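You operate a simulated robot arm through the tools that you are given. There is no shell and no other tool. Be economical: measure what you need, move in short steps, check, and stop when the job is done.

You are at the controls of a simulated two-armed robot. One attempt, no reset.

## Task
Close the right glass lid. Then take the yellow tin from the middle of the long wooden shelf and put it on the right end of the chiller. Then take the clear bottle and leave it on top of the brown tin on the steel counter left of the hob. Keep to this order. Set down upright: yellow tin, clear bottle.

The check looks at the end state, three seconds after you hand in, the way a careful person would. Anything else that was tipped, shoved, dropped, spilled or broken makes it a failure. Lids that push on must go on centred and level and be pressed home; caps that screw on are set level and turned clockwise until they are tight.

## Robot
Two 6-joint arms with two-finger parallel grippers on one trunk, on a base that drives. Base frame: it is fixed to the floor where the robot stands at the start and does not move with it; the origin is under the middle of the robot, x ahead of it, y to its left, z up. Units: mm, rad, N and s.
The left shoulder is at the start at [-77, 177, 832], the right one opposite. With the tool pointing down near the work surface each hand reaches from about 100 to 720 mm from the robot's upright axis, wherever it stands, measured 20 degrees to its own side. Places, roughly: brown tin (7x7x8 cm) [600, 2000, 900]; clear bottle [750, 1750, 1000]; right end of the chiller (18x17 cm) [540, -80, 920]; right glass lid [700, 200, 900]. Payload 1.57 kg a hand.
The tool frame of a hand sits at the grasp point between the pads (the TCP): z along the fingers, y along the line on which they close. The tips reach 30 mm beyond it. Largest opening 80 mm; finger width 17, thickness 12; the body of the gripper, 40 by 82 mm, starts 80 mm behind the TCP.
Orientation is that of the tool frame in the base frame, as a unit quaternion [w, x, y, z]. With the fingers straight down and closing along the base's y, the tool's x points along the base's -x, its y along +y and its z along -z.

## Interface
- The arms move only by the tool play_rows. It takes "left_moves", "right_moves" or both (then of equal length, played together; a hand with none holds still); each is a list of rows, each a list of 7 numbers: the opening, from 0 (shut) to 1 (fully open), then the shift along the tool's x, y, z in mm, then the turn, a rotation vector about the tool's x, y, z in rad. In form: [[jaw, x, y, z, ax, ay, az], ...]. A call has 1 to 10 rows; each row shifts and turns the commanded pose from where the row before left it, along the tool's axes as they then stand. A row lasts 0.2 s, in which the tool goes at most 50 mm and 0.15 rad; a call with a longer step from one row to the next is refused whole, and so is a gripper value outside its range. Where a pose cannot be reached the arm comes as near as it can. A force on the tool above 40 N (or 10 N above the force at the start of the call, whichever is more), or a blocked arm, ends the call early, and 0.2 s more pass. The fingers move at their own pace (about 72 mm/s each) and stop on an object; they squeeze with about 31 N. The grip force told is the motor's: it shows also when the fingers shut on nothing. Time passes only in rows, and 0.2 s behind the last, so rows that do not move let the fingers close. The reply holds the time, the measured pose of the TCP, the force on the tool along the base axes, the opening and the grip force, in the units named above and with some noise, with the torque about the TCP (base axes, N m) and any sound that the robot's microphone picked up, and new pictures: "show" is both (left out), scene, wrist or none (wrist: the cameras of the hands that moved).
- Cameras (640 x 400 px; columns grow to the right, rows downward): "scene" is now at [39, 5.5, 1561.1]; the picture's right is [0.07, -1.00, 0.00], its down [-0.70, -0.05, -0.72] and it looks along [0.71, 0.05, -0.70] (base axes); focal length 293 px, centre (320, 200). "left" rides on the left gripper at [72, 7, -122] in its tool frame; the picture's right is [-0.09, 1.00, 0.00], its down [-0.84, -0.08, -0.54] and it looks along [-0.54, -0.05, 0.84] (tool axes); focal length 238 px, centre (320, 200). "right" rides on the right gripper at [72, -7, -122] in its tool frame; the picture's right is [0.09, 1.00, 0.00], its down [-0.84, 0.08, -0.54] and it looks along [-0.54, 0.05, 0.84] (tool axes); focal length 238 px, centre (320, 200).
- move_column(by): slides the trunk up (or, below 0, down) by that many mm; the arms and the scene camera ride with it, the base frame stays. It gives what a move gives, with no picture.
- steer(legs): drives the robot by 1 to 6 legs, each [ahead, left, turn to the left] in mm, mm and rad, along the robot's own axes; the way and the turn of a leg run together, so that a leg with both is an arc; at most 1500 mm and 3.142 rad a leg. The arms and the cameras ride along, it lands a little off, and it stops where it bumps. It gives what a move gives, and a new picture of the scene camera.
- pan_tilt(pan, tilt): turns the head with the scene camera to pan (to the left, within 2.496 rad either way) and tilt (down, from -0.506 to 1.204), counted from straight ahead of the robot. It gives what a move gives, and a new picture of the scene camera.
- measure_at(camera, pixels): for up to 12 pixels [column, row] of the newest picture of that camera ("zoom" is the newest enlarged one), the place [x, y, z] in the base frame of the surface seen there, good to about 2 mm. The clock stands still meanwhile.
- zoom(camera, box): a new picture of the part [left, top, right, bottom] of that camera's present view, enlarged. The clock stands still meanwhile.
- close_job(): hands the job in; it is judged then, once.

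Keep the steps short. Do not move on a guess: measure, check each grasp and each placing, and mend mistakes. In all there are 110 turns and 260 pictures (those below and enlarged ones count). Leave the grippers open and the arms clear of the work at the hand-in unless told otherwise, and finish with a single line.

The tools are called as name(argument=value, ...) on one line, values as JSON. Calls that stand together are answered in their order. play_rows: Moves the arms, as the interface text tells. Its arguments: {"type":"object","properties":{"left_moves":{"type":"array"},"right_moves":{"type":"array"},"show":{"type":"string","enum":["both","scene","wrist","none"]}},"required":[]} The other tools are called the same way: move_column (by) slides the trunk up or down; steer (legs) drives the base; pan_tilt (pan, tilt) turns the head that bears the scene camera; measure_at (camera, pixels) gives the place of the surface under pixels of a picture; zoom (camera, box) takes an enlarged picture of a part of a camera's view; close_job () hands the job in.

At the start:

```text
clock: 0.0
left_ee_pos: [444.7, 281.2, 1199.7]
left_orientation: [0.0, 0.0, 1.0, -0.001]
left_wrist_force: [0.2, -0.1, 0.1]
left_wrist_torque: [0.01, 0.0, 0.03]
left_grip_width: 79.9
left_grasp_force: 0.0
right_ee_pos: [374.9, -172.5, 1225.3]
right_orientation: [0.0, 0.0, 1.0, 0.0]
right_wrist_force: [0.0, -0.2, 0.3]
right_wrist_torque: [-0.03, 0.0, -0.01]
right_grip_width: 79.7
right_grasp_force: 0.0
trunk travel left (down, up): [-275.0, 53.0]
robot x, y, heading: [3.4, -1.4, 0.002]
head pan, tilt: [0.073, 0.771]
```

scene: 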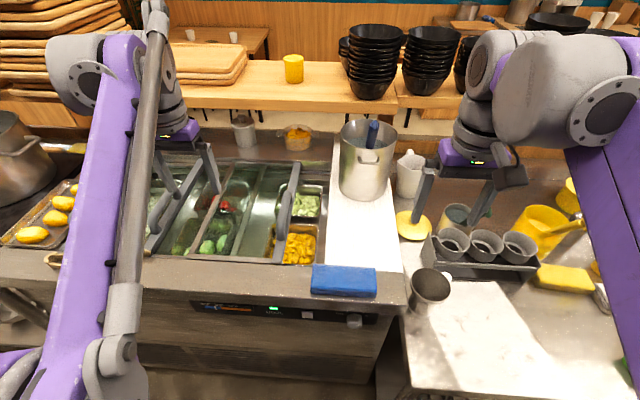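
right: 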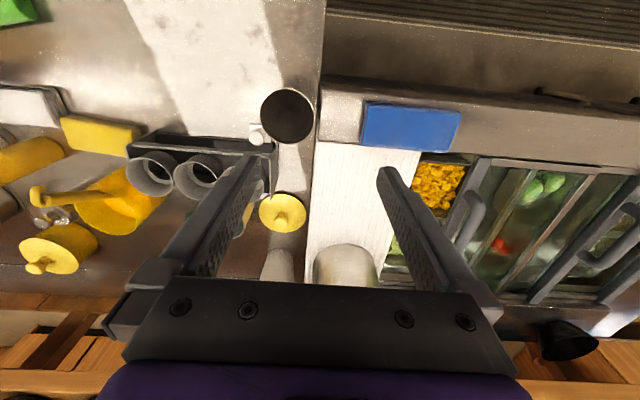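
left: 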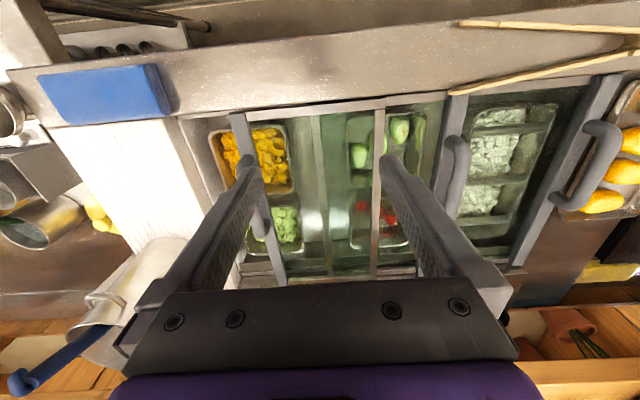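

I see a chiller with two glass sliding lids; the right side seems open at its right end (food in view uncovered). I zoom in to understand.

zoom(camera="scene", box=[130, 100, 420, 310])

zoom(camera="left", box=[160, 60, 640, 300])

measure_at(camera="left", pixels=[[238, 120], [272, 240], [246, 175], [278, 275], [376, 120], [462, 155], [315, 150], [435, 180], [150, 150], [345, 105], [260, 215], [455, 100]])

```text
1.90 times, centred on (275, 205) of scene
```

zoom: 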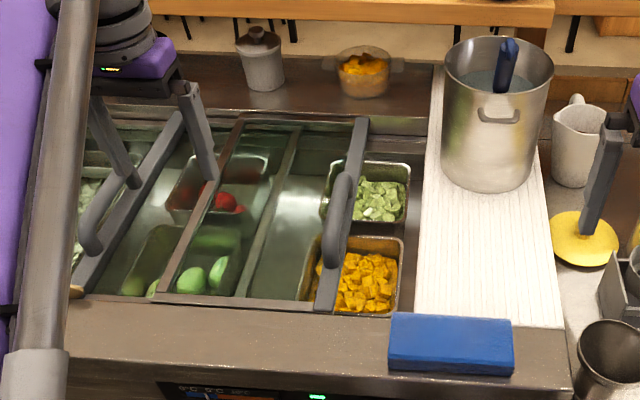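

```text
1.33 times, centred on (400, 180) of left
```

zoom: 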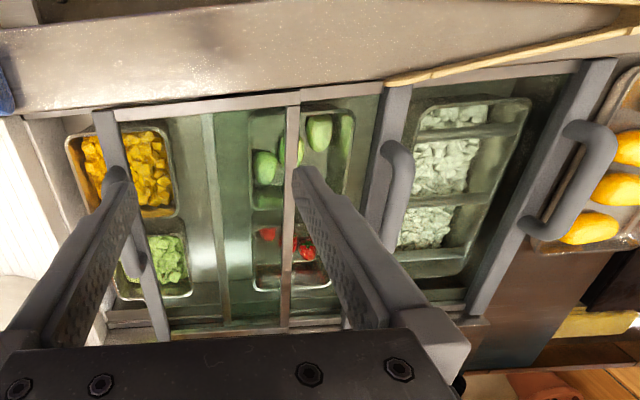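

```text
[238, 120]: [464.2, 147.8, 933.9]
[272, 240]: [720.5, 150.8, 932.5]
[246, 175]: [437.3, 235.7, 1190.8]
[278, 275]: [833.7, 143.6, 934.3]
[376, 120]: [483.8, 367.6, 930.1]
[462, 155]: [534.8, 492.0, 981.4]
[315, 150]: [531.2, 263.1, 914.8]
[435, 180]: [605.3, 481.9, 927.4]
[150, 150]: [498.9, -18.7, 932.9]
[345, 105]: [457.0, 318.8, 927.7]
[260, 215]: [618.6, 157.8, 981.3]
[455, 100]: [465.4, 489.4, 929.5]
```

The right lid's right frame with handle is at y≈150 while the opening runs on to y≈65. I look from other head angles to see all lid frames.

pan_tilt(pan=0.45, tilt=0.8)

zoom(camera="right", box=[300, 60, 640, 340])

```text
clock: 0.8
left_ee_pos: [446.2, 281.2, 1199.2]
left_orientation: [0.0, -0.001, 1.0, 0.0]
left_wrist_force: [0.3, 0.1, -0.4]
left_wrist_torque: [0.04, -0.04, 0.0]
left_grip_width: 80.0
left_grasp_force: 0.0
right_ee_pos: [375.6, -172.5, 1225.2]
right_orientation: [0.0, 0.0, 1.0, 0.0]
right_wrist_force: [0.1, 0.3, 0.6]
right_wrist_torque: [0.01, -0.03, -0.01]
right_grip_width: 80.1
right_grasp_force: 0.0
trunk travel left (down, up): [-275.0, 53.0]
robot x, y, heading: [1.5, -0.9, -0.003]
head pan, tilt: [0.45, 0.799]
```

scene: 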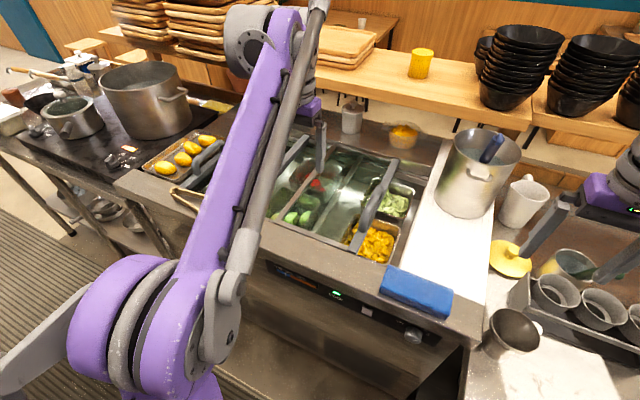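

```text
1.43 times, centred on (470, 200) of right
```

zoom: 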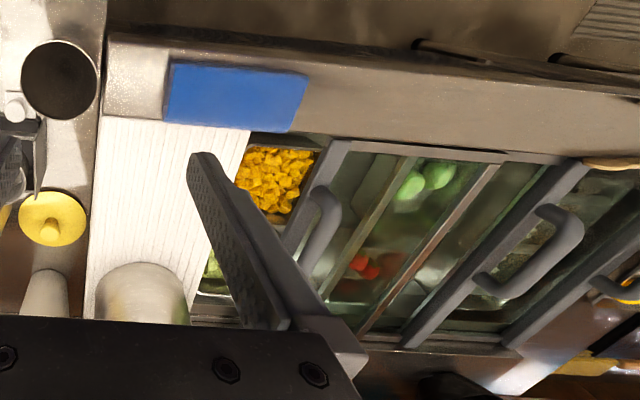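

I measure the handle and the frame, the opening's right rim and the seams in the scene view.

zoom(camera="scene", box=[250, 120, 450, 280])

```text
2.50 times, centred on (350, 200) of scene
```

zoom: 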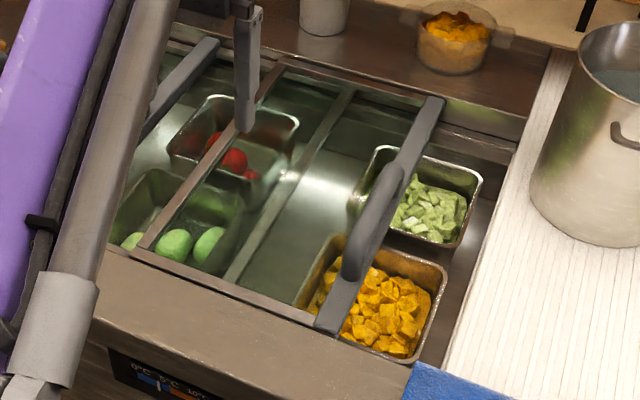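

measure_at(camera="zoom", pixels=[[400, 172], [375, 205], [352, 262], [360, 270], [325, 318], [432, 108], [440, 365], [515, 150], [460, 300], [155, 235], [270, 75], [205, 60]])

measure_at(camera="scene", pixels=[[432, 190], [410, 292], [420, 48], [420, 78], [410, 63], [430, 63], [420, 53], [472, 130], [462, 225], [452, 250]])

```text
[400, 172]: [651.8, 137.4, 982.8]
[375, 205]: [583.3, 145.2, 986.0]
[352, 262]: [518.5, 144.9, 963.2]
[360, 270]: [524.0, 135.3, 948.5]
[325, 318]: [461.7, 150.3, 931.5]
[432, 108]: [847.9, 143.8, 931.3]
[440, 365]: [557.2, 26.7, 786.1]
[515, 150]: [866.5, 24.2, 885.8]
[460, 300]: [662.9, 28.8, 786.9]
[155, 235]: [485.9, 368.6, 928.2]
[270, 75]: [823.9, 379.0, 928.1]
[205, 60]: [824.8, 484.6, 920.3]
```

```text
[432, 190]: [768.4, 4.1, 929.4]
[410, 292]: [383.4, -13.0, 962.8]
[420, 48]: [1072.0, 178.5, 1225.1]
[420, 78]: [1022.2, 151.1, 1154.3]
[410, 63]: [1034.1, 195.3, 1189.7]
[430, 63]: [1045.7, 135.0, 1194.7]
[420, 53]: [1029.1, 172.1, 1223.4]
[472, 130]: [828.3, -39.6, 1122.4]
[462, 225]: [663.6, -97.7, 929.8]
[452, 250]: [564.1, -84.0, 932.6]
```

The lid's right frame lies at y 135–160, its bar handle at x 520–690, y≈148, top z≈986; the opening's right rim is at y≈25. I bring the left open hand above the handle.

play_rows(left_moves=[[1, -39, -33, 25, 0, 0, 0], [1, -39, -33, 25, 0, 0, 0], [1, -39, -34, 25, 0, 0, 0], [1, -38, -33, 25, 0, 0, 0], [1, 0, 0, 30, 0, 0, 0], [1, 0, 0, 0, 0, 0, 0]], show="both")

```text
refused: row 1 steps farther than a row can; nothing moved
```

play_rows(left_moves=[[1, -31, -27, 20, 0, 0, 0], [1, -31, -27, 20, 0, 0, 0], [1, -31, -27, 20, 0, 0, 0], [1, -31, -27, 20, 0, 0, 0], [1, -30, -25, 20, 0, 0, 0], [1, 0, 0, 30, 0, 0, 0], [1, 0, 0, 0, 0, 0, 0]], show="both")

```text
clock: 2.5
left_ee_pos: [601.4, 148.1, 1069.6]
left_orientation: [0.0, -0.001, 1.0, -0.001]
left_wrist_force: [-0.5, 0.5, 0.7]
left_wrist_torque: [0.01, 0.01, -0.01]
left_grip_width: 80.0
left_grasp_force: 0.0
right_ee_pos: [376.2, -173.4, 1225.6]
right_orientation: [0.0, 0.0, 1.0, 0.0]
right_wrist_force: [2.0, 0.9, 0.5]
right_wrist_torque: [0.02, 0.02, 0.03]
right_grip_width: 79.8
right_grasp_force: 0.1
trunk travel left (down, up): [-275.0, 53.0]
robot x, y, heading: [3.1, -2.1, -0.0]
head pan, tilt: [0.45, 0.799]
```

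scene: 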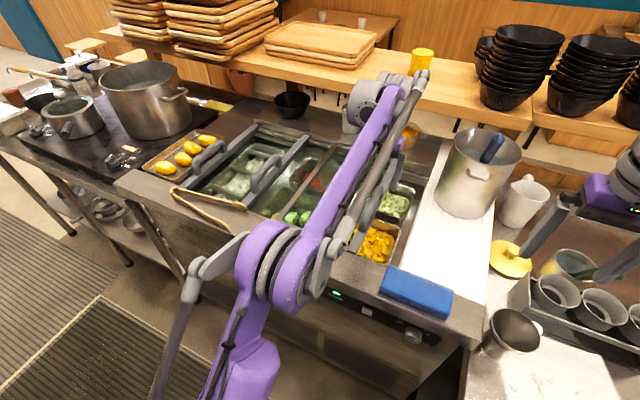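
left: 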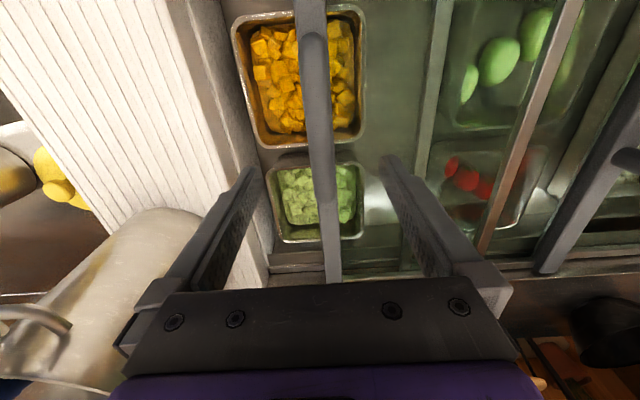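

The handle is centred between the fingers. I check the pot's near side for clearance and measure the handle here.

measure_at(camera="left", pixels=[[318, 60], [323, 130], [327, 190], [307, 60], [333, 60], [160, 215], [110, 265], [215, 130], [245, 240], [322, 250]])

measure_at(camera="scene", pixels=[[460, 210], [448, 150], [470, 160], [275, 170], [205, 155], [250, 125], [225, 110], [300, 140]])

```text
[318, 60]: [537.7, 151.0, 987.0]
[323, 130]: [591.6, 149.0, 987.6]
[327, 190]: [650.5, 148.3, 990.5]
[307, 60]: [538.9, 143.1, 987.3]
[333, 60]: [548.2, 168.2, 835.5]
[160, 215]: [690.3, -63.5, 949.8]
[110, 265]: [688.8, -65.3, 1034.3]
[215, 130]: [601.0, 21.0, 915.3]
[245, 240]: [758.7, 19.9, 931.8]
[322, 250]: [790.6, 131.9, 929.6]
```

```text
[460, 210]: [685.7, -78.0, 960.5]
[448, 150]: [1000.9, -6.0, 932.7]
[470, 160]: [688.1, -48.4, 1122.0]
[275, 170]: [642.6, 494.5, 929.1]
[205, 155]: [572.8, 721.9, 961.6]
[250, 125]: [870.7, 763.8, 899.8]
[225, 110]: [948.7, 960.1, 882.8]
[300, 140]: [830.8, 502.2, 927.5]
```

Pot front at x≈686; I'll grip the handle nearer, at x≈575. I go down to z≈975 and close.

play_rows(left_moves=[[1, 26, 1, 32, 0, 0, 0], [1, 0, 0, 32, 0, 0, 0], [1, 0, 0, 30, 0, 0, 0], [0, 0, 0, 0, 0, 0, 0], [0, 0, 0, 0, 0, 0, 0], [0, 0, 0, 0, 0, 0, 0]], show="wrist")

```text
clock: 3.9
left_ee_pos: [573.4, 146.5, 976.8]
left_orientation: [0.0, 0.0, 1.0, 0.001]
left_wrist_force: [-2.5, -3.7, -3.3]
left_wrist_torque: [0.0, 0.12, -0.06]
left_grip_width: 23.9
left_grasp_force: 33.0
right_ee_pos: [376.0, -173.3, 1226.2]
right_orientation: [0.0, 0.0, 1.0, 0.0]
right_wrist_force: [-0.9, 0.3, -0.5]
right_wrist_torque: [0.02, 0.01, -0.01]
right_grip_width: 79.7
right_grasp_force: 0.0
trunk travel left (down, up): [-275.0, 53.0]
robot x, y, heading: [2.0, 1.2, -0.0]
head pan, tilt: [0.45, 0.799]
```

left: 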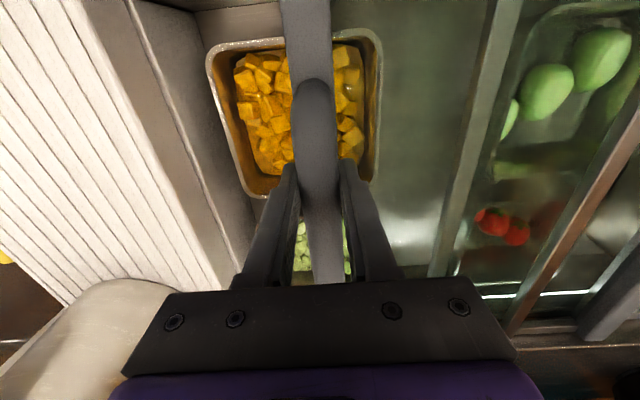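

The handle is gripped (width 24). I slide the lid right by about 60 mm, gently, first.

play_rows(left_moves=[[0, 0, -12, 0, 0, 0, 0], [0, 0, -12, 0, 0, 0, 0], [0, 0, -12, 0, 0, 0, 0], [0, 0, -12, 0, 0, 0, 0], [0, 0, -12, 0, 0, 0, 0]], show="wrist")

```text
clock: 5.0
left_ee_pos: [573.3, 87.4, 976.7]
left_orientation: [0.0, 0.0, 1.0, 0.001]
left_wrist_force: [4.7, 4.0, 6.1]
left_wrist_torque: [0.12, 0.74, -0.02]
left_grip_width: 23.8
left_grasp_force: 35.6
right_ee_pos: [376.0, -172.9, 1225.6]
right_orientation: [0.0, 0.001, 1.0, 0.0]
right_wrist_force: [-0.5, -0.2, -0.2]
right_wrist_torque: [-0.01, 0.0, 0.03]
right_grip_width: 80.1
right_grasp_force: 0.0
trunk travel left (down, up): [-275.0, 53.0]
robot x, y, heading: [3.5, 0.4, -0.003]
head pan, tilt: [0.45, 0.799]
```

left: 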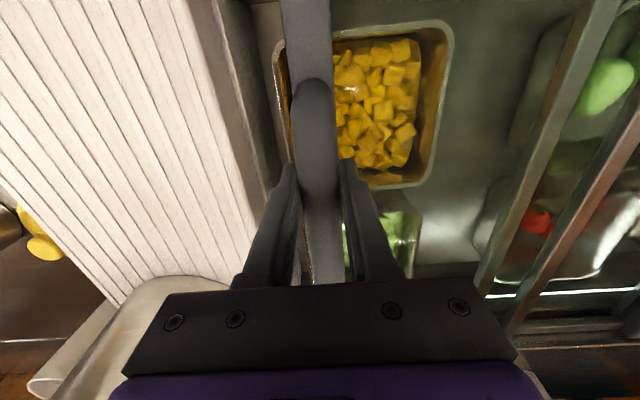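

It slides with ease. I go on until the stop.

play_rows(left_moves=[[0, 0, -12, 0, 0, 0, 0], [0, 0, -12, 0, 0, 0, 0], [0, 0, -12, 0, 0, 0, 0], [0, 0, -8, 0, 0, 0, 0], [0, 0, -6, 0, 0, 0, 0], [0, 0, -6, 0, 0, 0, 0]], show="wrist")

```text
clock: 6.5
left_ee_pos: [573.7, 41.0, 974.9]
left_orientation: [0.0, -0.002, 1.0, 0.0]
left_wrist_force: [1.3, 30.0, 6.1]
left_wrist_torque: [0.04, -0.42, -0.28]
left_grip_width: 23.6
left_grasp_force: 35.9
right_ee_pos: [375.4, -169.4, 1226.1]
right_orientation: [0.0, -0.001, 1.0, -0.002]
right_wrist_force: [-0.5, 0.3, 0.3]
right_wrist_torque: [-0.03, -0.02, -0.04]
right_grip_width: 80.3
right_grasp_force: 0.0
trunk travel left (down, up): [-275.0, 53.0]
robot x, y, heading: [1.6, 3.0, 0.001]
head pan, tilt: [0.45, 0.799]
```

left: 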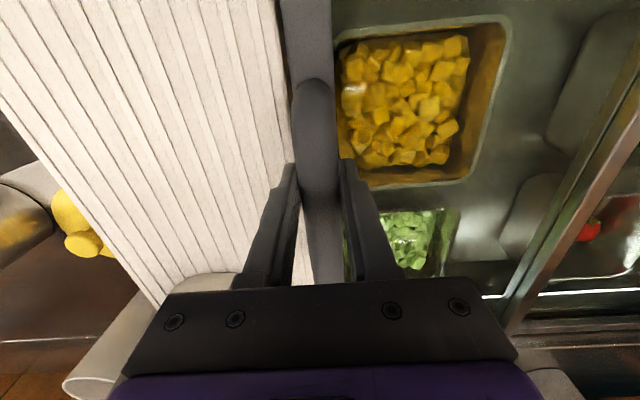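

The lid is at the stop (30 N at y 41, frame against the rim). I ease off, open, and lift.

play_rows(left_moves=[[0, 0, 7, 0, 0, 0, 0], [0.8, 0, 0, 0, 0, 0, 0], [0.8, 0, 0, 0, 0, 0, 0], [0.8, 0, 0, -30, 0, 0, 0], [0.8, 0, 0, -45, 0, 0, 0], [0.8, 0, 0, -45, 0, 0, 0], [0.8, 20, 0, -40, 0, 0, 0], [0.8, 40, 20, 0, 0, 0, 0], [0.8, 40, 20, 0, 0, 0, 0], [0.8, 0, 0, 0, 0, 0, 0]], show="both")

```text
clock: 8.7
left_ee_pos: [474.5, 81.3, 1136.0]
left_orientation: [0.0, 0.0, 1.0, 0.0]
left_wrist_force: [-0.4, 0.7, 0.6]
left_wrist_torque: [0.03, 0.03, -0.01]
left_grip_width: 64.0
left_grasp_force: 0.0
right_ee_pos: [377.0, -173.6, 1225.2]
right_orientation: [0.0, 0.001, 1.0, 0.0]
right_wrist_force: [0.2, -0.1, -0.5]
right_wrist_torque: [-0.02, 0.01, 0.0]
right_grip_width: 80.0
right_grasp_force: 0.1
trunk travel left (down, up): [-275.0, 53.0]
robot x, y, heading: [-0.7, -0.4, -0.001]
head pan, tilt: [0.45, 0.799]
```

scene: 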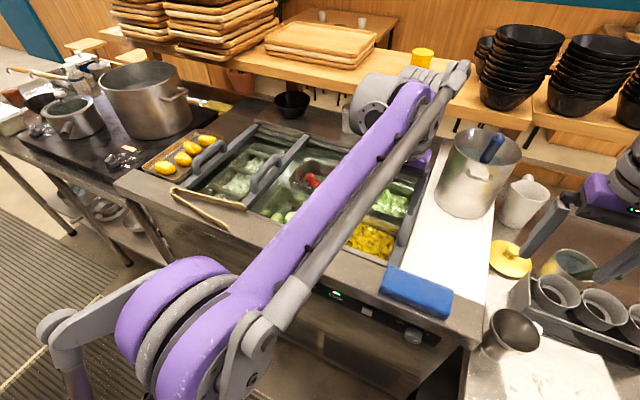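
left: 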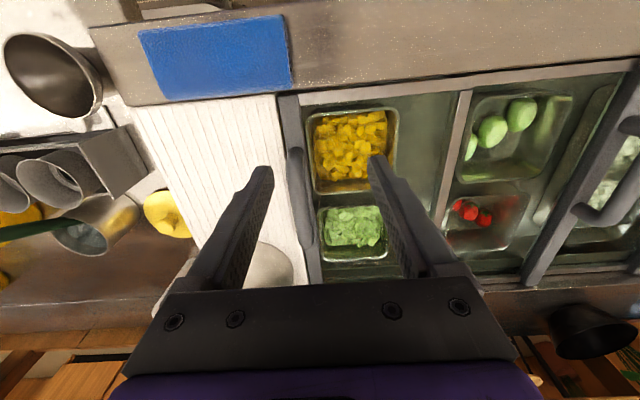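

The right lid is now fully closed (its frame lies against the white board, food pans all covered). Next the tin: I raise the left hand clear, and measure the tin, the shelf edge and the chiller front.

play_rows(left_moves=[[0.9, 35, 30, -20, 0, 0, 0], [0.9, 35, 30, -20, 0, 0, 0], [0.9, 30, 30, -20, 0, 0, 0], [0.9, 0, 30, -20, 0, 0, 0], [0.9, 0, 0, 0, 0, 0, 0]], show="none")

pan_tilt(pan=0.1, tilt=0.6)

```text
refused: row 1 steps farther than a row can; nothing moved
```

```text
clock: 9.5
left_ee_pos: [474.8, 79.8, 1134.9]
left_orientation: [0.001, 0.001, 1.0, 0.0]
left_wrist_force: [0.0, 0.2, 0.0]
left_wrist_torque: [-0.01, -0.02, -0.04]
left_grip_width: 64.0
left_grasp_force: 0.2
right_ee_pos: [375.3, -173.0, 1224.1]
right_orientation: [0.0, 0.0, 1.0, -0.001]
right_wrist_force: [-0.9, 0.0, 0.0]
right_wrist_torque: [0.01, -0.01, 0.0]
right_grip_width: 79.8
right_grasp_force: 0.1
trunk travel left (down, up): [-275.0, 53.0]
robot x, y, heading: [-2.8, 2.7, -0.003]
head pan, tilt: [0.099, 0.6]
```

scene: 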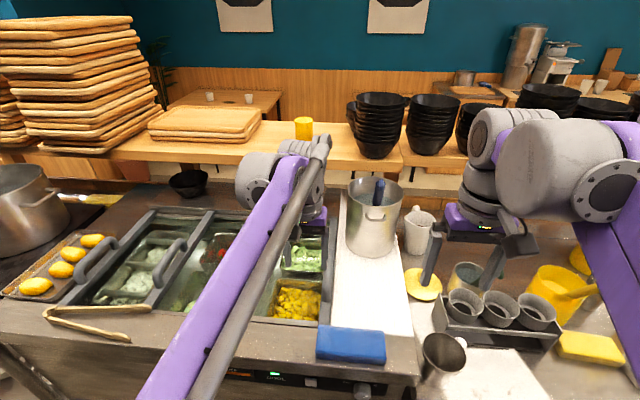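

I lift the left hand and back it off, then tilt it 45° forward (fingers ahead and down), for the tin.

play_rows(left_moves=[[0.9, 25, 30, -25, 0, 0, 0], [0.9, 25, 30, -25, 0, 0, 0], [0.9, 20, 30, -25, 0, 0, 0], [0.9, 10, 30, -30, 0, 0, 0], [1, 0, 0, 0, 0, -0.131, 0], [1, 0, 0, 0, 0, -0.131, 0], [1, 0, 0, 0, 0, -0.131, 0], [1, 0, 0, 0, 0, -0.131, 0], [1, 0, 0, 0, 0, -0.131, 0], [1, 0, 0, 0, 0, -0.131, 0]], show="scene")

measure_at(camera="scene", pixels=[[303, 120], [303, 130], [298, 130], [309, 130], [303, 141], [303, 154], [303, 170], [352, 350], [352, 362], [150, 325], [150, 345], [380, 190]])

```text
clock: 11.7
left_ee_pos: [392.4, 200.4, 1242.2]
left_orientation: [0.384, 0.0, 0.923, 0.0]
left_wrist_force: [-0.4, -0.1, 0.2]
left_wrist_torque: [0.01, 0.03, -0.03]
left_grip_width: 80.0
left_grasp_force: 0.1
right_ee_pos: [375.7, -172.6, 1225.5]
right_orientation: [0.001, 0.001, 1.0, -0.001]
right_wrist_force: [0.1, 0.4, 1.1]
right_wrist_torque: [0.01, -0.05, -0.05]
right_grip_width: 79.9
right_grasp_force: 0.1
trunk travel left (down, up): [-275.0, 53.0]
robot x, y, heading: [1.4, -1.5, -0.004]
head pan, tilt: [0.099, 0.6]
```

scene: 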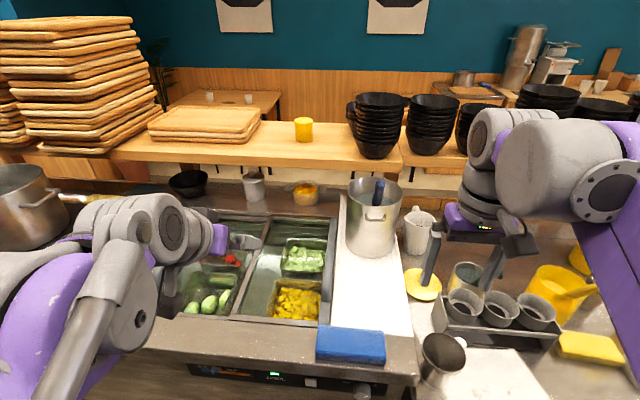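

```text
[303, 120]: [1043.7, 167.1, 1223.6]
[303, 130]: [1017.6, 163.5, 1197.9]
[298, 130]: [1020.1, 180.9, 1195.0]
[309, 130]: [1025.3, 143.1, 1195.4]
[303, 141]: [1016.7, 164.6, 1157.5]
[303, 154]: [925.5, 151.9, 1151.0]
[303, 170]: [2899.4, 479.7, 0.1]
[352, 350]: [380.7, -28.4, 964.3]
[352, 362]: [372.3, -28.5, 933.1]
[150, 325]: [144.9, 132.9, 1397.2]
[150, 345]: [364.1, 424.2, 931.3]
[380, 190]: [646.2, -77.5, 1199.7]
```

Tin: centre about (1046, 164), z 1152–1224, Ø≈58. Chiller front at x≈364. I raise the trunk fully and drive ahead 150 mm.

move_column(by=50)

steer(legs=[[150, 0, 0]])

```text
clock: 12.6
left_ee_pos: [394.1, 199.5, 1291.0]
left_orientation: [0.384, 0.0, 0.924, 0.0]
left_wrist_force: [0.0, 0.7, 0.2]
left_wrist_torque: [0.01, -0.05, 0.03]
left_grip_width: 80.2
left_grasp_force: 0.0
right_ee_pos: [375.3, -172.3, 1276.4]
right_orientation: [0.001, 0.0, 1.0, 0.0]
right_wrist_force: [0.7, -0.1, 0.9]
right_wrist_torque: [0.03, 0.01, 0.0]
right_grip_width: 79.7
right_grasp_force: 0.1
trunk travel left (down, up): [-325.0, 3.0]
robot x, y, heading: [-0.3, 2.4, 0.0]
head pan, tilt: [0.099, 0.6]
```

```text
clock: 13.7
left_ee_pos: [462.7, 200.3, 1290.9]
left_orientation: [0.382, 0.002, 0.924, -0.001]
left_wrist_force: [1.0, 0.7, -0.3]
left_wrist_torque: [0.03, 0.04, 0.01]
left_grip_width: 80.1
left_grasp_force: 0.1
right_ee_pos: [442.9, -173.1, 1273.1]
right_orientation: [-0.001, 0.003, 1.0, 0.0]
right_wrist_force: [0.5, 0.3, 0.3]
right_wrist_torque: [-0.02, 0.09, -0.03]
right_grip_width: 79.9
right_grasp_force: 0.0
trunk travel left (down, up): [-325.0, 3.0]
robot x, y, heading: [61.4, 1.4, -0.009]
head pan, tilt: [0.099, 0.6]
stopped in leg 1: the robot was blocked; the commanded pose is now the measured one
```

scene: 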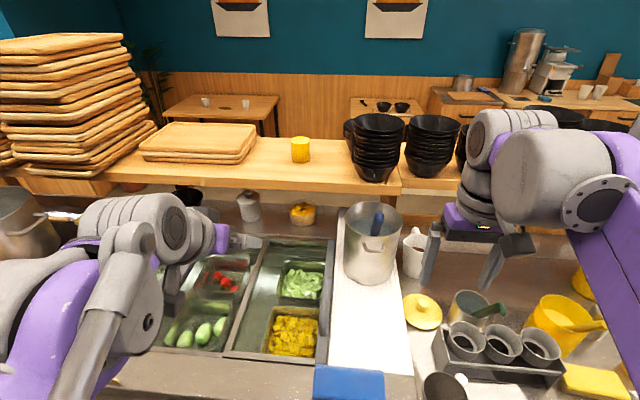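

Blocked by the chiller at robot x=61. I test how far the left arm reaches forward at z≈1290, well above everything, stopping short of the tin.

play_rows(left_moves=[[1, -33, -4, 33, 0, 0, 0], [1, -33, -4, 33, 0, 0, 0], [1, -33, -4, 33, 0, 0, 0], [1, -33, -4, 33, 0, 0, 0], [1, -33, -4, 33, 0, 0, 0], [1, -33, -4, 33, 0, 0, 0], [1, -33, -4, 33, 0, 0, 0], [1, -33, -4, 33, 0, 0, 0], [1, -33, -4, 33, 0, 0, 0], [1, 0, 0, 0, 0, 0, 0]], show="both")

```text
clock: 15.9
left_ee_pos: [828.2, 163.4, 1264.0]
left_orientation: [0.384, 0.003, 0.923, -0.002]
left_wrist_force: [0.8, -0.2, 0.3]
left_wrist_torque: [-0.02, -0.03, 0.0]
left_grip_width: 79.9
left_grasp_force: 0.0
left hand out of reach, approached as far as the arm can: row 8, 9
right_ee_pos: [437.4, -174.2, 1275.7]
right_orientation: [0.0, 0.003, 1.0, 0.0]
right_wrist_force: [-0.2, 0.1, -0.6]
right_wrist_torque: [-0.01, 0.0, 0.01]
right_grip_width: 80.0
right_grasp_force: 0.1
trunk travel left (down, up): [-325.0, 3.0]
robot x, y, heading: [60.9, 4.5, -0.008]
head pan, tilt: [0.099, 0.6]
```

scene: 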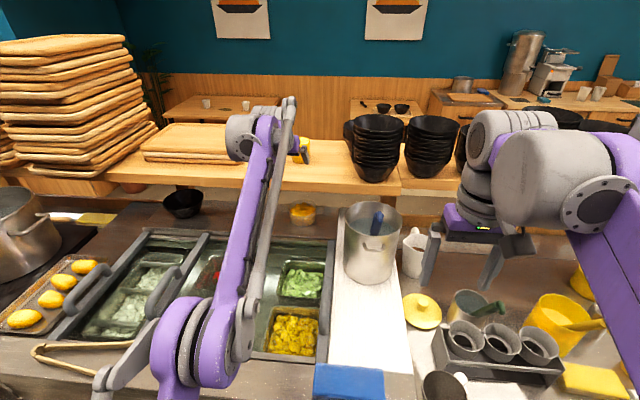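
left: 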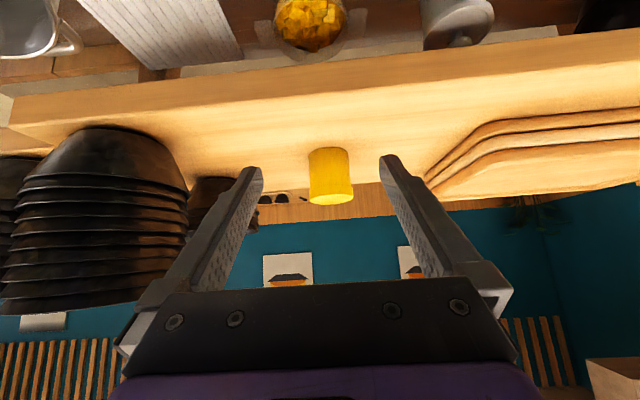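

The arm falls short here by about 150 mm. The left shoulder sits 177 mm to the side, so turning the robot right by 90° brings it much nearer. I retract the arm first.

play_rows(left_moves=[[1, 33, 4, -33, 0, 0, 0], [1, 33, 4, -33, 0, 0, 0], [1, 33, 4, -33, 0, 0, 0], [1, 33, 4, -33, 0, 0, 0], [1, 33, 4, -33, 0, 0, 0], [1, 33, 4, -33, 0, 0, 0], [1, 33, 4, -33, 0, 0, 0], [1, 33, 4, -33, 0, 0, 0], [1, 33, 4, -33, 0, 0, 0], [1, 0, 0, 0, 0, 0, 0]], show="none")

steer(legs=[[-180, 0, 0], [0, 0, -1.571], [-70, 0, 0]])

pan_tilt(pan=1.4, tilt=0.6)

```text
clock: 18.1
left_ee_pos: [408.8, 201.2, 1265.4]
left_orientation: [0.383, 0.002, 0.924, -0.001]
left_wrist_force: [0.0, -0.1, -0.1]
left_wrist_torque: [0.02, -0.01, 0.0]
left_grip_width: 80.1
left_grasp_force: 0.1
right_ee_pos: [437.5, -173.0, 1275.6]
right_orientation: [0.0, 0.003, 1.0, 0.0]
right_wrist_force: [-0.4, 0.7, 0.1]
right_wrist_torque: [0.01, 0.0, -0.01]
right_grip_width: 79.9
right_grasp_force: 0.0
trunk travel left (down, up): [-325.0, 3.0]
robot x, y, heading: [57.4, 1.3, -0.007]
head pan, tilt: [0.099, 0.6]
```

```text
clock: 24.0
left_ee_pos: [82.5, -274.7, 1266.6]
left_orientation: [0.273, 0.651, 0.655, -0.271]
left_wrist_force: [-0.4, -0.2, 0.6]
left_wrist_torque: [0.0, -0.02, 0.02]
left_grip_width: 80.3
left_grasp_force: 0.1
right_ee_pos: [-290.9, -306.7, 1276.1]
right_orientation: [0.0, 0.705, 0.709, 0.0]
right_wrist_force: [0.4, -0.4, 0.4]
right_wrist_torque: [-0.01, -0.02, 0.01]
right_grip_width: 80.0
right_grasp_force: 0.1
trunk travel left (down, up): [-325.0, 3.0]
robot x, y, heading: [-120.9, 70.6, -1.567]
head pan, tilt: [0.099, 0.6]
```

scene: 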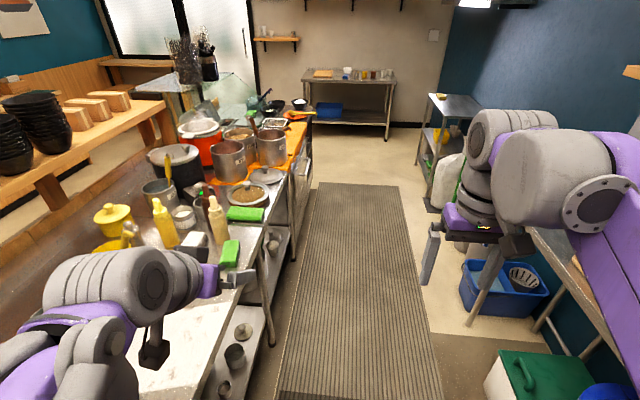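

```text
clock: 25.5
left_ee_pos: [83.4, -273.7, 1265.4]
left_orientation: [0.272, 0.651, 0.655, -0.271]
left_wrist_force: [-0.1, -0.7, 0.4]
left_wrist_torque: [0.01, -0.01, 0.0]
left_grip_width: 79.8
left_grasp_force: 0.0
right_ee_pos: [-291.6, -305.4, 1274.5]
right_orientation: [0.0, 0.705, 0.709, -0.001]
right_wrist_force: [0.4, -0.8, 0.0]
right_wrist_torque: [0.01, -0.01, 0.01]
right_grip_width: 79.8
right_grasp_force: 0.0
trunk travel left (down, up): [-325.0, 3.0]
robot x, y, heading: [-121.7, 68.4, -1.561]
head pan, tilt: [1.4, 0.6]
```

scene: 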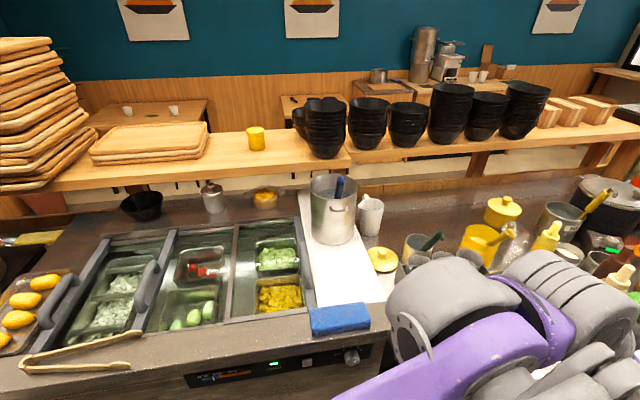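

The view is clear. I swing the left arm about its shoulder to point at the shelf (+x), keeping the hand high.

play_rows(left_moves=[[1, 0, 45, 0, -0.0792, 0, -0.0792], [1, 0, 45, 0, -0.0792, 0, -0.0792], [1, 0, 45, 0, -0.0792, 0, -0.0792], [1, 0, 45, 0, -0.0792, 0, -0.0792], [1, 0, 45, 0, -0.0792, 0, -0.0792], [1, 0, 45, 0, -0.0792, 0, -0.0792], [1, 0, 45, 0, -0.0792, 0, -0.0792]], show="none")

play_rows(left_moves=[[1, 0, 45, 0, -0.0792, 0, -0.0792], [1, 0, 45, 0, -0.0792, 0, -0.0792], [1, 0, 45, 0, -0.0792, 0, -0.0792], [1, 0, 45, 0, -0.0792, 0, -0.0792], [1, 0, 45, 0, -0.0792, 0, -0.0792], [1, 0, 45, 0, -0.0792, 0, -0.0792], [1, 0, 45, 0, -0.0792, 0, -0.0792]], show="scene")

```text
clock: 27.2
left_ee_pos: [317.8, -216.7, 1259.1]
left_orientation: [0.334, 0.424, 0.823, -0.179]
left_wrist_force: [-0.6, 0.4, 0.5]
left_wrist_torque: [-0.04, 0.02, -0.02]
left_grip_width: 80.2
left_grasp_force: 0.1
right_ee_pos: [-290.9, -306.2, 1275.9]
right_orientation: [0.0, 0.705, 0.709, -0.001]
right_wrist_force: [-0.6, 0.0, 0.6]
right_wrist_torque: [-0.01, 0.02, 0.03]
right_grip_width: 79.8
right_grasp_force: 0.1
trunk travel left (down, up): [-325.0, 3.0]
robot x, y, heading: [-121.6, 73.5, -1.564]
head pan, tilt: [1.4, 0.6]
stopped in row 7 (left hand): the arm was blocked; the commanded pose is now the measured one
```

```text
clock: 27.8
left_ee_pos: [322.5, -220.8, 1249.0]
left_orientation: [0.327, 0.422, 0.826, -0.18]
left_wrist_force: [-0.5, 0.6, 0.0]
left_wrist_torque: [-0.02, -0.02, 0.01]
left_grip_width: 80.2
left_grasp_force: 0.1
right_ee_pos: [-290.7, -305.6, 1275.6]
right_orientation: [0.0, 0.705, 0.709, -0.002]
right_wrist_force: [0.5, 0.2, 0.4]
right_wrist_torque: [0.02, 0.0, 0.03]
right_grip_width: 80.0
right_grasp_force: 0.1
trunk travel left (down, up): [-325.0, 3.0]
robot x, y, heading: [-121.4, 73.2, -1.565]
head pan, tilt: [1.4, 0.6]
stopped in row 3 (left hand): the arm was blocked; the commanded pose is now the measured one
```

scene: 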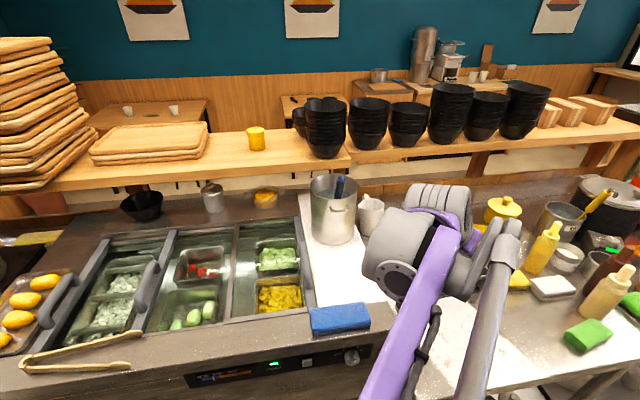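

The arm is blocked without any force at the hand. I look at the arm itself to learn why.

pan_tilt(pan=0.9, tilt=1.15)

```text
clock: 28.8
left_ee_pos: [321.8, -220.5, 1248.6]
left_orientation: [0.329, 0.421, 0.826, -0.179]
left_wrist_force: [-0.4, 0.0, -0.5]
left_wrist_torque: [-0.03, 0.05, 0.01]
left_grip_width: 80.1
left_grasp_force: 0.1
right_ee_pos: [-290.2, -304.8, 1275.2]
right_orientation: [0.001, 0.705, 0.709, -0.001]
right_wrist_force: [-0.5, 0.7, 0.7]
right_wrist_torque: [0.0, 0.0, 0.0]
right_grip_width: 80.1
right_grasp_force: 0.1
trunk travel left (down, up): [-325.0, 3.0]
robot x, y, heading: [-118.9, 71.1, -1.566]
head pan, tilt: [0.901, 1.15]
```

scene: 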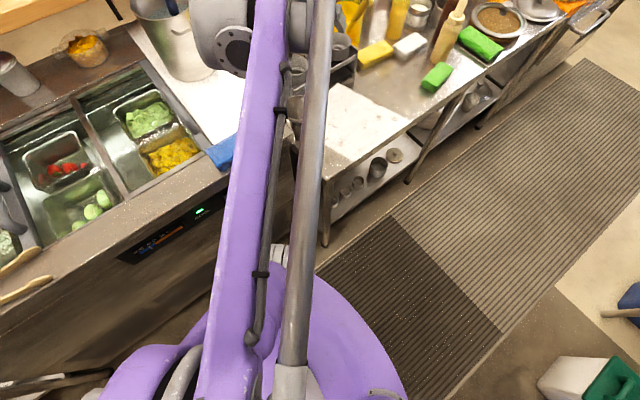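

When the hand is close in, the elbow sits behind and fouls the trunk. I extend the hand outward first, along its pointing direction and slightly up.

play_rows(left_moves=[[1, -36, 0, 25, 0, 0, 0], [1, -36, 0, 25, 0, 0, 0], [1, -36, 0, 25, 0, 0, 0], [1, -36, 0, 25, 0, 0, 0], [1, -36, 0, 25, 0, 0, 0], [1, 0, 0, 0, 0, 0, 0]], show="none")

```text
clock: 30.2
left_ee_pos: [448.1, -393.2, 1282.3]
left_orientation: [0.329, 0.419, 0.827, -0.179]
left_wrist_force: [0.2, 0.5, 0.1]
left_wrist_torque: [0.0, -0.04, -0.01]
left_grip_width: 80.1
left_grasp_force: 0.1
right_ee_pos: [-292.5, -304.2, 1275.5]
right_orientation: [0.0, 0.705, 0.709, -0.001]
right_wrist_force: [-0.7, -0.4, 0.0]
right_wrist_torque: [-0.01, 0.0, -0.03]
right_grip_width: 80.1
right_grasp_force: 0.0
trunk travel left (down, up): [-325.0, 3.0]
robot x, y, heading: [-117.7, 71.8, -1.568]
head pan, tilt: [0.901, 1.15]
```

Now I swing left about the shoulder at this larger radius (z≈1282, above ladle and bowls' reach).

play_rows(left_moves=[[1, 0, 46, 0, -0.0488, 0, -0.0488], [1, 0, 46, 0, -0.0488, 0, -0.0488], [1, 0, 46, 0, -0.0488, 0, -0.0488], [1, 0, 46, 0, -0.0488, 0, -0.0488], [1, 0, 46, 0, -0.0488, 0, -0.0488], [1, 0, 46, 0, -0.0488, 0, -0.0488], [1, 0, 46, 0, -0.0488, 0, -0.0488], [1, 0, 46, 0, -0.0488, 0, -0.0488], [1, 0, 46, 0, -0.0488, 0, -0.0488], [1, 0, 46, 0, -0.0488, 0, -0.0488]], show="none")

```text
clock: 32.4
left_ee_pos: [719.1, -30.4, 1275.5]
left_orientation: [0.368, 0.118, 0.921, -0.049]
left_wrist_force: [0.1, 0.2, 0.1]
left_wrist_torque: [-0.03, 0.0, -0.02]
left_grip_width: 80.1
left_grasp_force: 0.0
right_ee_pos: [-290.6, -303.9, 1274.6]
right_orientation: [0.001, 0.706, 0.709, -0.001]
right_wrist_force: [-0.6, -0.7, 0.2]
right_wrist_torque: [-0.08, -0.02, 0.0]
right_grip_width: 80.1
right_grasp_force: 0.1
trunk travel left (down, up): [-325.0, 3.0]
robot x, y, heading: [-119.8, 71.8, -1.565]
head pan, tilt: [0.901, 1.15]
```

It swings freely now. Four more rows bring it to point along +x at y≈150; and I turn the head back.

play_rows(left_moves=[[1, 0, 46, 0, -0.045, 0, -0.045], [1, 0, 46, 0, -0.045, 0, -0.045], [1, 0, 46, 0, -0.045, 0, -0.045], [1, 0, 46, 0, -0.045, 0, -0.045], [1, 0, 0, 0, 0, 0, 0]], show="wrist")

pan_tilt(pan=1.4, tilt=0.7)

```text
clock: 33.6
left_ee_pos: [746.9, 149.9, 1277.4]
left_orientation: [0.371, 0.002, 0.929, 0.001]
left_wrist_force: [1.0, -0.1, 0.4]
left_wrist_torque: [0.01, 0.04, 0.01]
left_grip_width: 79.8
left_grasp_force: 0.1
right_ee_pos: [-290.7, -305.9, 1276.0]
right_orientation: [0.0, 0.706, 0.709, 0.0]
right_wrist_force: [0.2, -0.9, -0.1]
right_wrist_torque: [0.0, -0.03, 0.0]
right_grip_width: 80.1
right_grasp_force: 0.2
trunk travel left (down, up): [-325.0, 3.0]
robot x, y, heading: [-124.2, 71.7, -1.569]
head pan, tilt: [0.901, 1.15]
```

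left: 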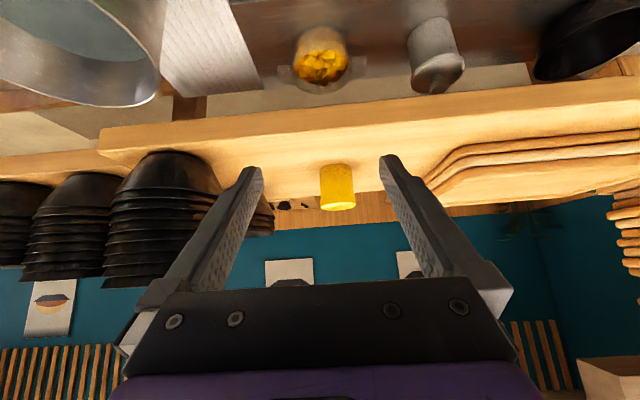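

```text
clock: 34.5
left_ee_pos: [748.0, 149.8, 1277.1]
left_orientation: [0.371, 0.002, 0.929, 0.001]
left_wrist_force: [0.1, 0.0, 0.3]
left_wrist_torque: [-0.01, -0.01, 0.01]
left_grip_width: 79.8
left_grasp_force: 0.1
right_ee_pos: [-291.2, -305.3, 1275.5]
right_orientation: [0.001, 0.706, 0.709, -0.001]
right_wrist_force: [-0.3, -0.3, -0.1]
right_wrist_torque: [0.0, 0.0, 0.03]
right_grip_width: 80.0
right_grasp_force: 0.0
trunk travel left (down, up): [-325.0, 3.0]
robot x, y, heading: [-122.5, 72.8, -1.563]
head pan, tilt: [1.4, 0.7]
```

scene: 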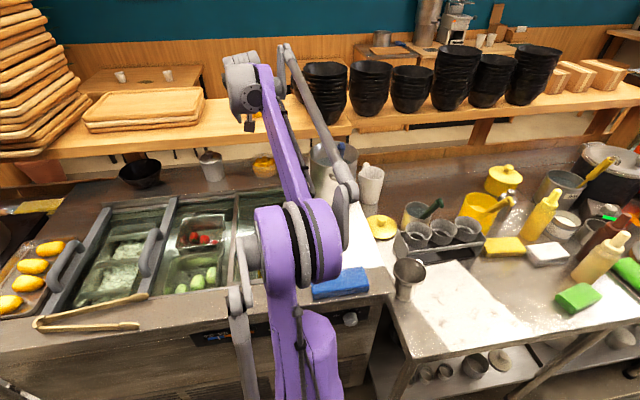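

I strafe toward the chiller by 160 mm; the hand goes to x≈907, still short of and above the tin.

steer(legs=[[0, 160, 0]])

```text
clock: 36.5
left_ee_pos: [904.6, 151.9, 1276.2]
left_orientation: [0.37, 0.001, 0.929, 0.002]
left_wrist_force: [-0.3, -0.1, -0.1]
left_wrist_torque: [0.02, -0.01, 0.0]
left_grip_width: 80.0
left_grasp_force: 0.0
right_ee_pos: [-134.7, -303.5, 1275.0]
right_orientation: [0.001, 0.705, 0.709, -0.001]
right_wrist_force: [-0.4, -0.2, -0.2]
right_wrist_torque: [0.05, 0.0, 0.02]
right_grip_width: 80.2
right_grasp_force: 0.1
trunk travel left (down, up): [-325.0, 3.0]
robot x, y, heading: [32.3, 68.9, -1.567]
head pan, tilt: [1.4, 0.7]
```

scene: 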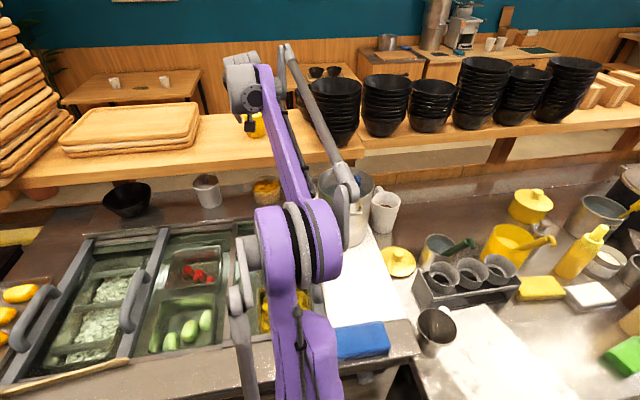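

Reach should now suffice. I measure the tin in the wrist view.

zoom(camera="left", box=[160, 80, 480, 280])

```text
2.00 times, centred on (320, 180) of left
```

zoom: 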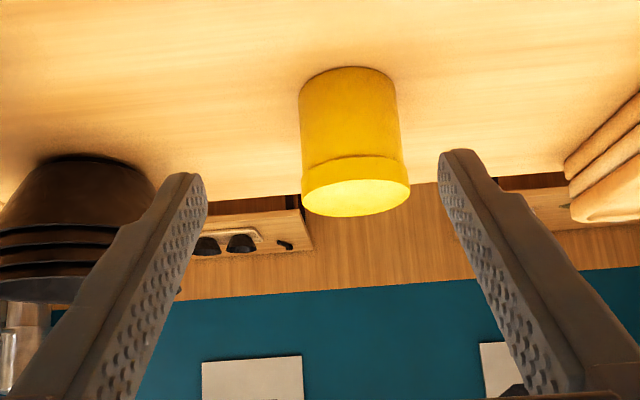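

measure_at(camera="zoom", pixels=[[355, 200], [310, 198], [404, 195], [357, 184], [357, 212], [300, 110], [394, 105], [350, 120], [350, 72], [100, 175], [600, 170], [120, 290]])

```text
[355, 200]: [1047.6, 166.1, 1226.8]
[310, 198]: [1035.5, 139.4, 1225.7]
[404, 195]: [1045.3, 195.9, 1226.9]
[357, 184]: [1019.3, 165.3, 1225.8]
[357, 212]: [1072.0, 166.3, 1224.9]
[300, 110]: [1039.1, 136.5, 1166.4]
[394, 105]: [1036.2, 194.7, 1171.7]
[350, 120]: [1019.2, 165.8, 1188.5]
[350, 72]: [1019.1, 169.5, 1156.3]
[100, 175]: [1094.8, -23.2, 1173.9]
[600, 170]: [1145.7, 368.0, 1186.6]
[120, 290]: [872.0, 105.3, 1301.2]
```

Tin: centre (1046, 166), Ø57, z 1154–1226. I line up to (965, 166, 1276) first.

play_rows(left_moves=[[1, -22, 7, 20.6, 0, 0, 0], [1, -22, 7, 20.6, 0, 0, 0], [1, 0, 0, 0, 0, 0, 0]], show="wrist")

```text
clock: 37.4
left_ee_pos: [963.9, 165.6, 1278.9]
left_orientation: [0.37, 0.001, 0.929, 0.002]
left_wrist_force: [-0.2, -0.5, 0.9]
left_wrist_torque: [-0.02, -0.04, 0.0]
left_grip_width: 80.3
left_grasp_force: 0.1
right_ee_pos: [-134.9, -304.9, 1274.5]
right_orientation: [0.001, 0.705, 0.709, 0.0]
right_wrist_force: [0.4, -0.7, -0.4]
right_wrist_torque: [0.03, -0.02, 0.0]
right_grip_width: 80.1
right_grasp_force: 0.2
trunk travel left (down, up): [-325.0, 3.0]
robot x, y, heading: [34.1, 73.3, -1.565]
head pan, tilt: [1.4, 0.7]
```

left: 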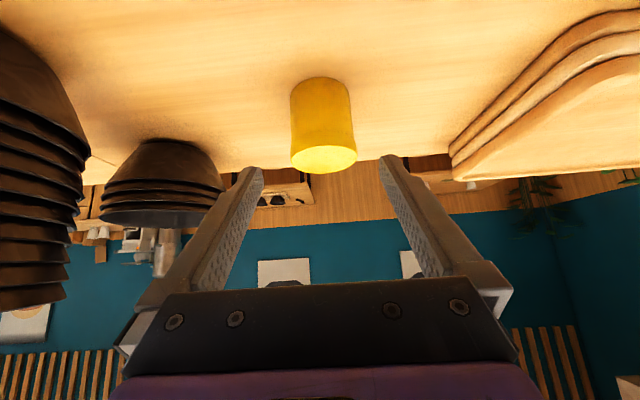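

Well centred. I advance 120 mm along the finger direction to straddle the tin.

play_rows(left_moves=[[1, 0, 0, 40, 0, 0, 0], [1, 0, 0, 40, 0, 0, 0], [1, 0, 0, 25, 0, 0, 0], [1, 0, 0, 15, 0, 0, 0], [1, 0, 0, 0, 0, 0, 0]], show="wrist")

```text
clock: 38.5
left_ee_pos: [1045.9, 165.5, 1191.0]
left_orientation: [0.371, 0.001, 0.929, 0.001]
left_wrist_force: [-0.1, 0.3, 0.0]
left_wrist_torque: [-0.01, 0.0, 0.06]
left_grip_width: 79.7
left_grasp_force: 0.0
right_ee_pos: [-134.2, -304.4, 1275.1]
right_orientation: [0.001, 0.705, 0.709, -0.001]
right_wrist_force: [0.5, 0.0, 0.0]
right_wrist_torque: [0.01, -0.01, -0.02]
right_grip_width: 80.0
right_grasp_force: 0.1
trunk travel left (down, up): [-325.0, 3.0]
robot x, y, heading: [38.3, 75.1, -1.564]
head pan, tilt: [1.4, 0.7]
```

left: 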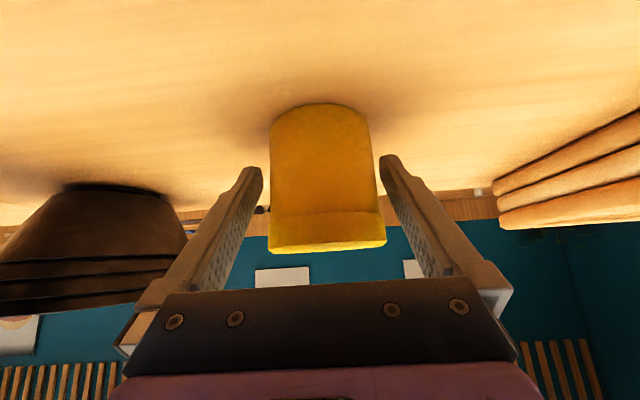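

The tin is between the pads. I close.

play_rows(left_moves=[[0, 0, 0, 0, 0, 0, 0], [0, 0, 0, 0, 0, 0, 0], [0, 0, 0, 0, 0, 0, 0]], show="wrist")

```text
clock: 39.4
left_ee_pos: [1046.5, 165.3, 1189.6]
left_orientation: [0.37, 0.002, 0.929, 0.001]
left_wrist_force: [0.2, 0.5, 1.4]
left_wrist_torque: [0.05, -0.03, 0.03]
left_grip_width: 65.3
left_grasp_force: 31.2
right_ee_pos: [-133.8, -303.2, 1274.5]
right_orientation: [0.001, 0.705, 0.709, 0.0]
right_wrist_force: [0.0, 0.5, -0.5]
right_wrist_torque: [0.01, 0.02, 0.02]
right_grip_width: 80.0
right_grasp_force: 0.0
trunk travel left (down, up): [-325.0, 3.0]
robot x, y, heading: [36.0, 72.0, -1.57]
head pan, tilt: [1.4, 0.7]
```

left: 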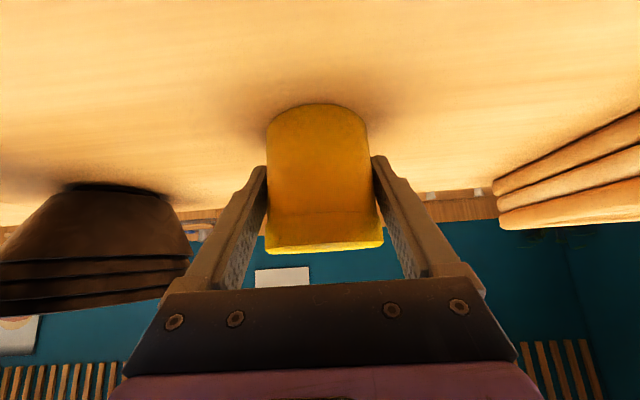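

Held (65 mm, 31 N). I lift straight up 60 mm.

play_rows(left_moves=[[0, -10, 0, -11, 0, 0, 0], [0, -15, 0, -16, 0, 0, 0], [0, -17, 0, -18, 0, 0, 0], [0, 0, 0, 0, 0, 0, 0]], show="wrist")

```text
clock: 40.4
left_ee_pos: [1025.7, 162.8, 1228.2]
left_orientation: [0.37, 0.002, 0.929, 0.001]
left_wrist_force: [0.1, 0.0, -1.4]
left_wrist_torque: [0.0, 0.0, -0.02]
left_grip_width: 65.0
left_grasp_force: 30.4
left hand out of reach, approached as far as the arm can: row 1, 2, 3
right_ee_pos: [-133.4, -304.0, 1274.8]
right_orientation: [0.0, 0.705, 0.709, -0.001]
right_wrist_force: [0.2, -0.5, 0.1]
right_wrist_torque: [-0.03, -0.02, -0.06]
right_grip_width: 80.2
right_grasp_force: 0.0
trunk travel left (down, up): [-325.0, 3.0]
robot x, y, heading: [38.8, 72.9, -1.571]
head pan, tilt: [1.4, 0.7]
```

left: 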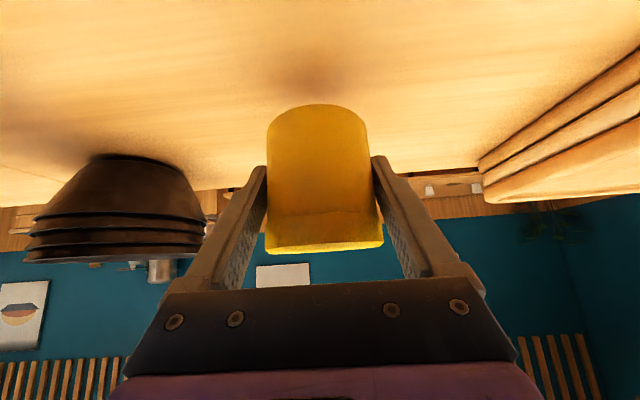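

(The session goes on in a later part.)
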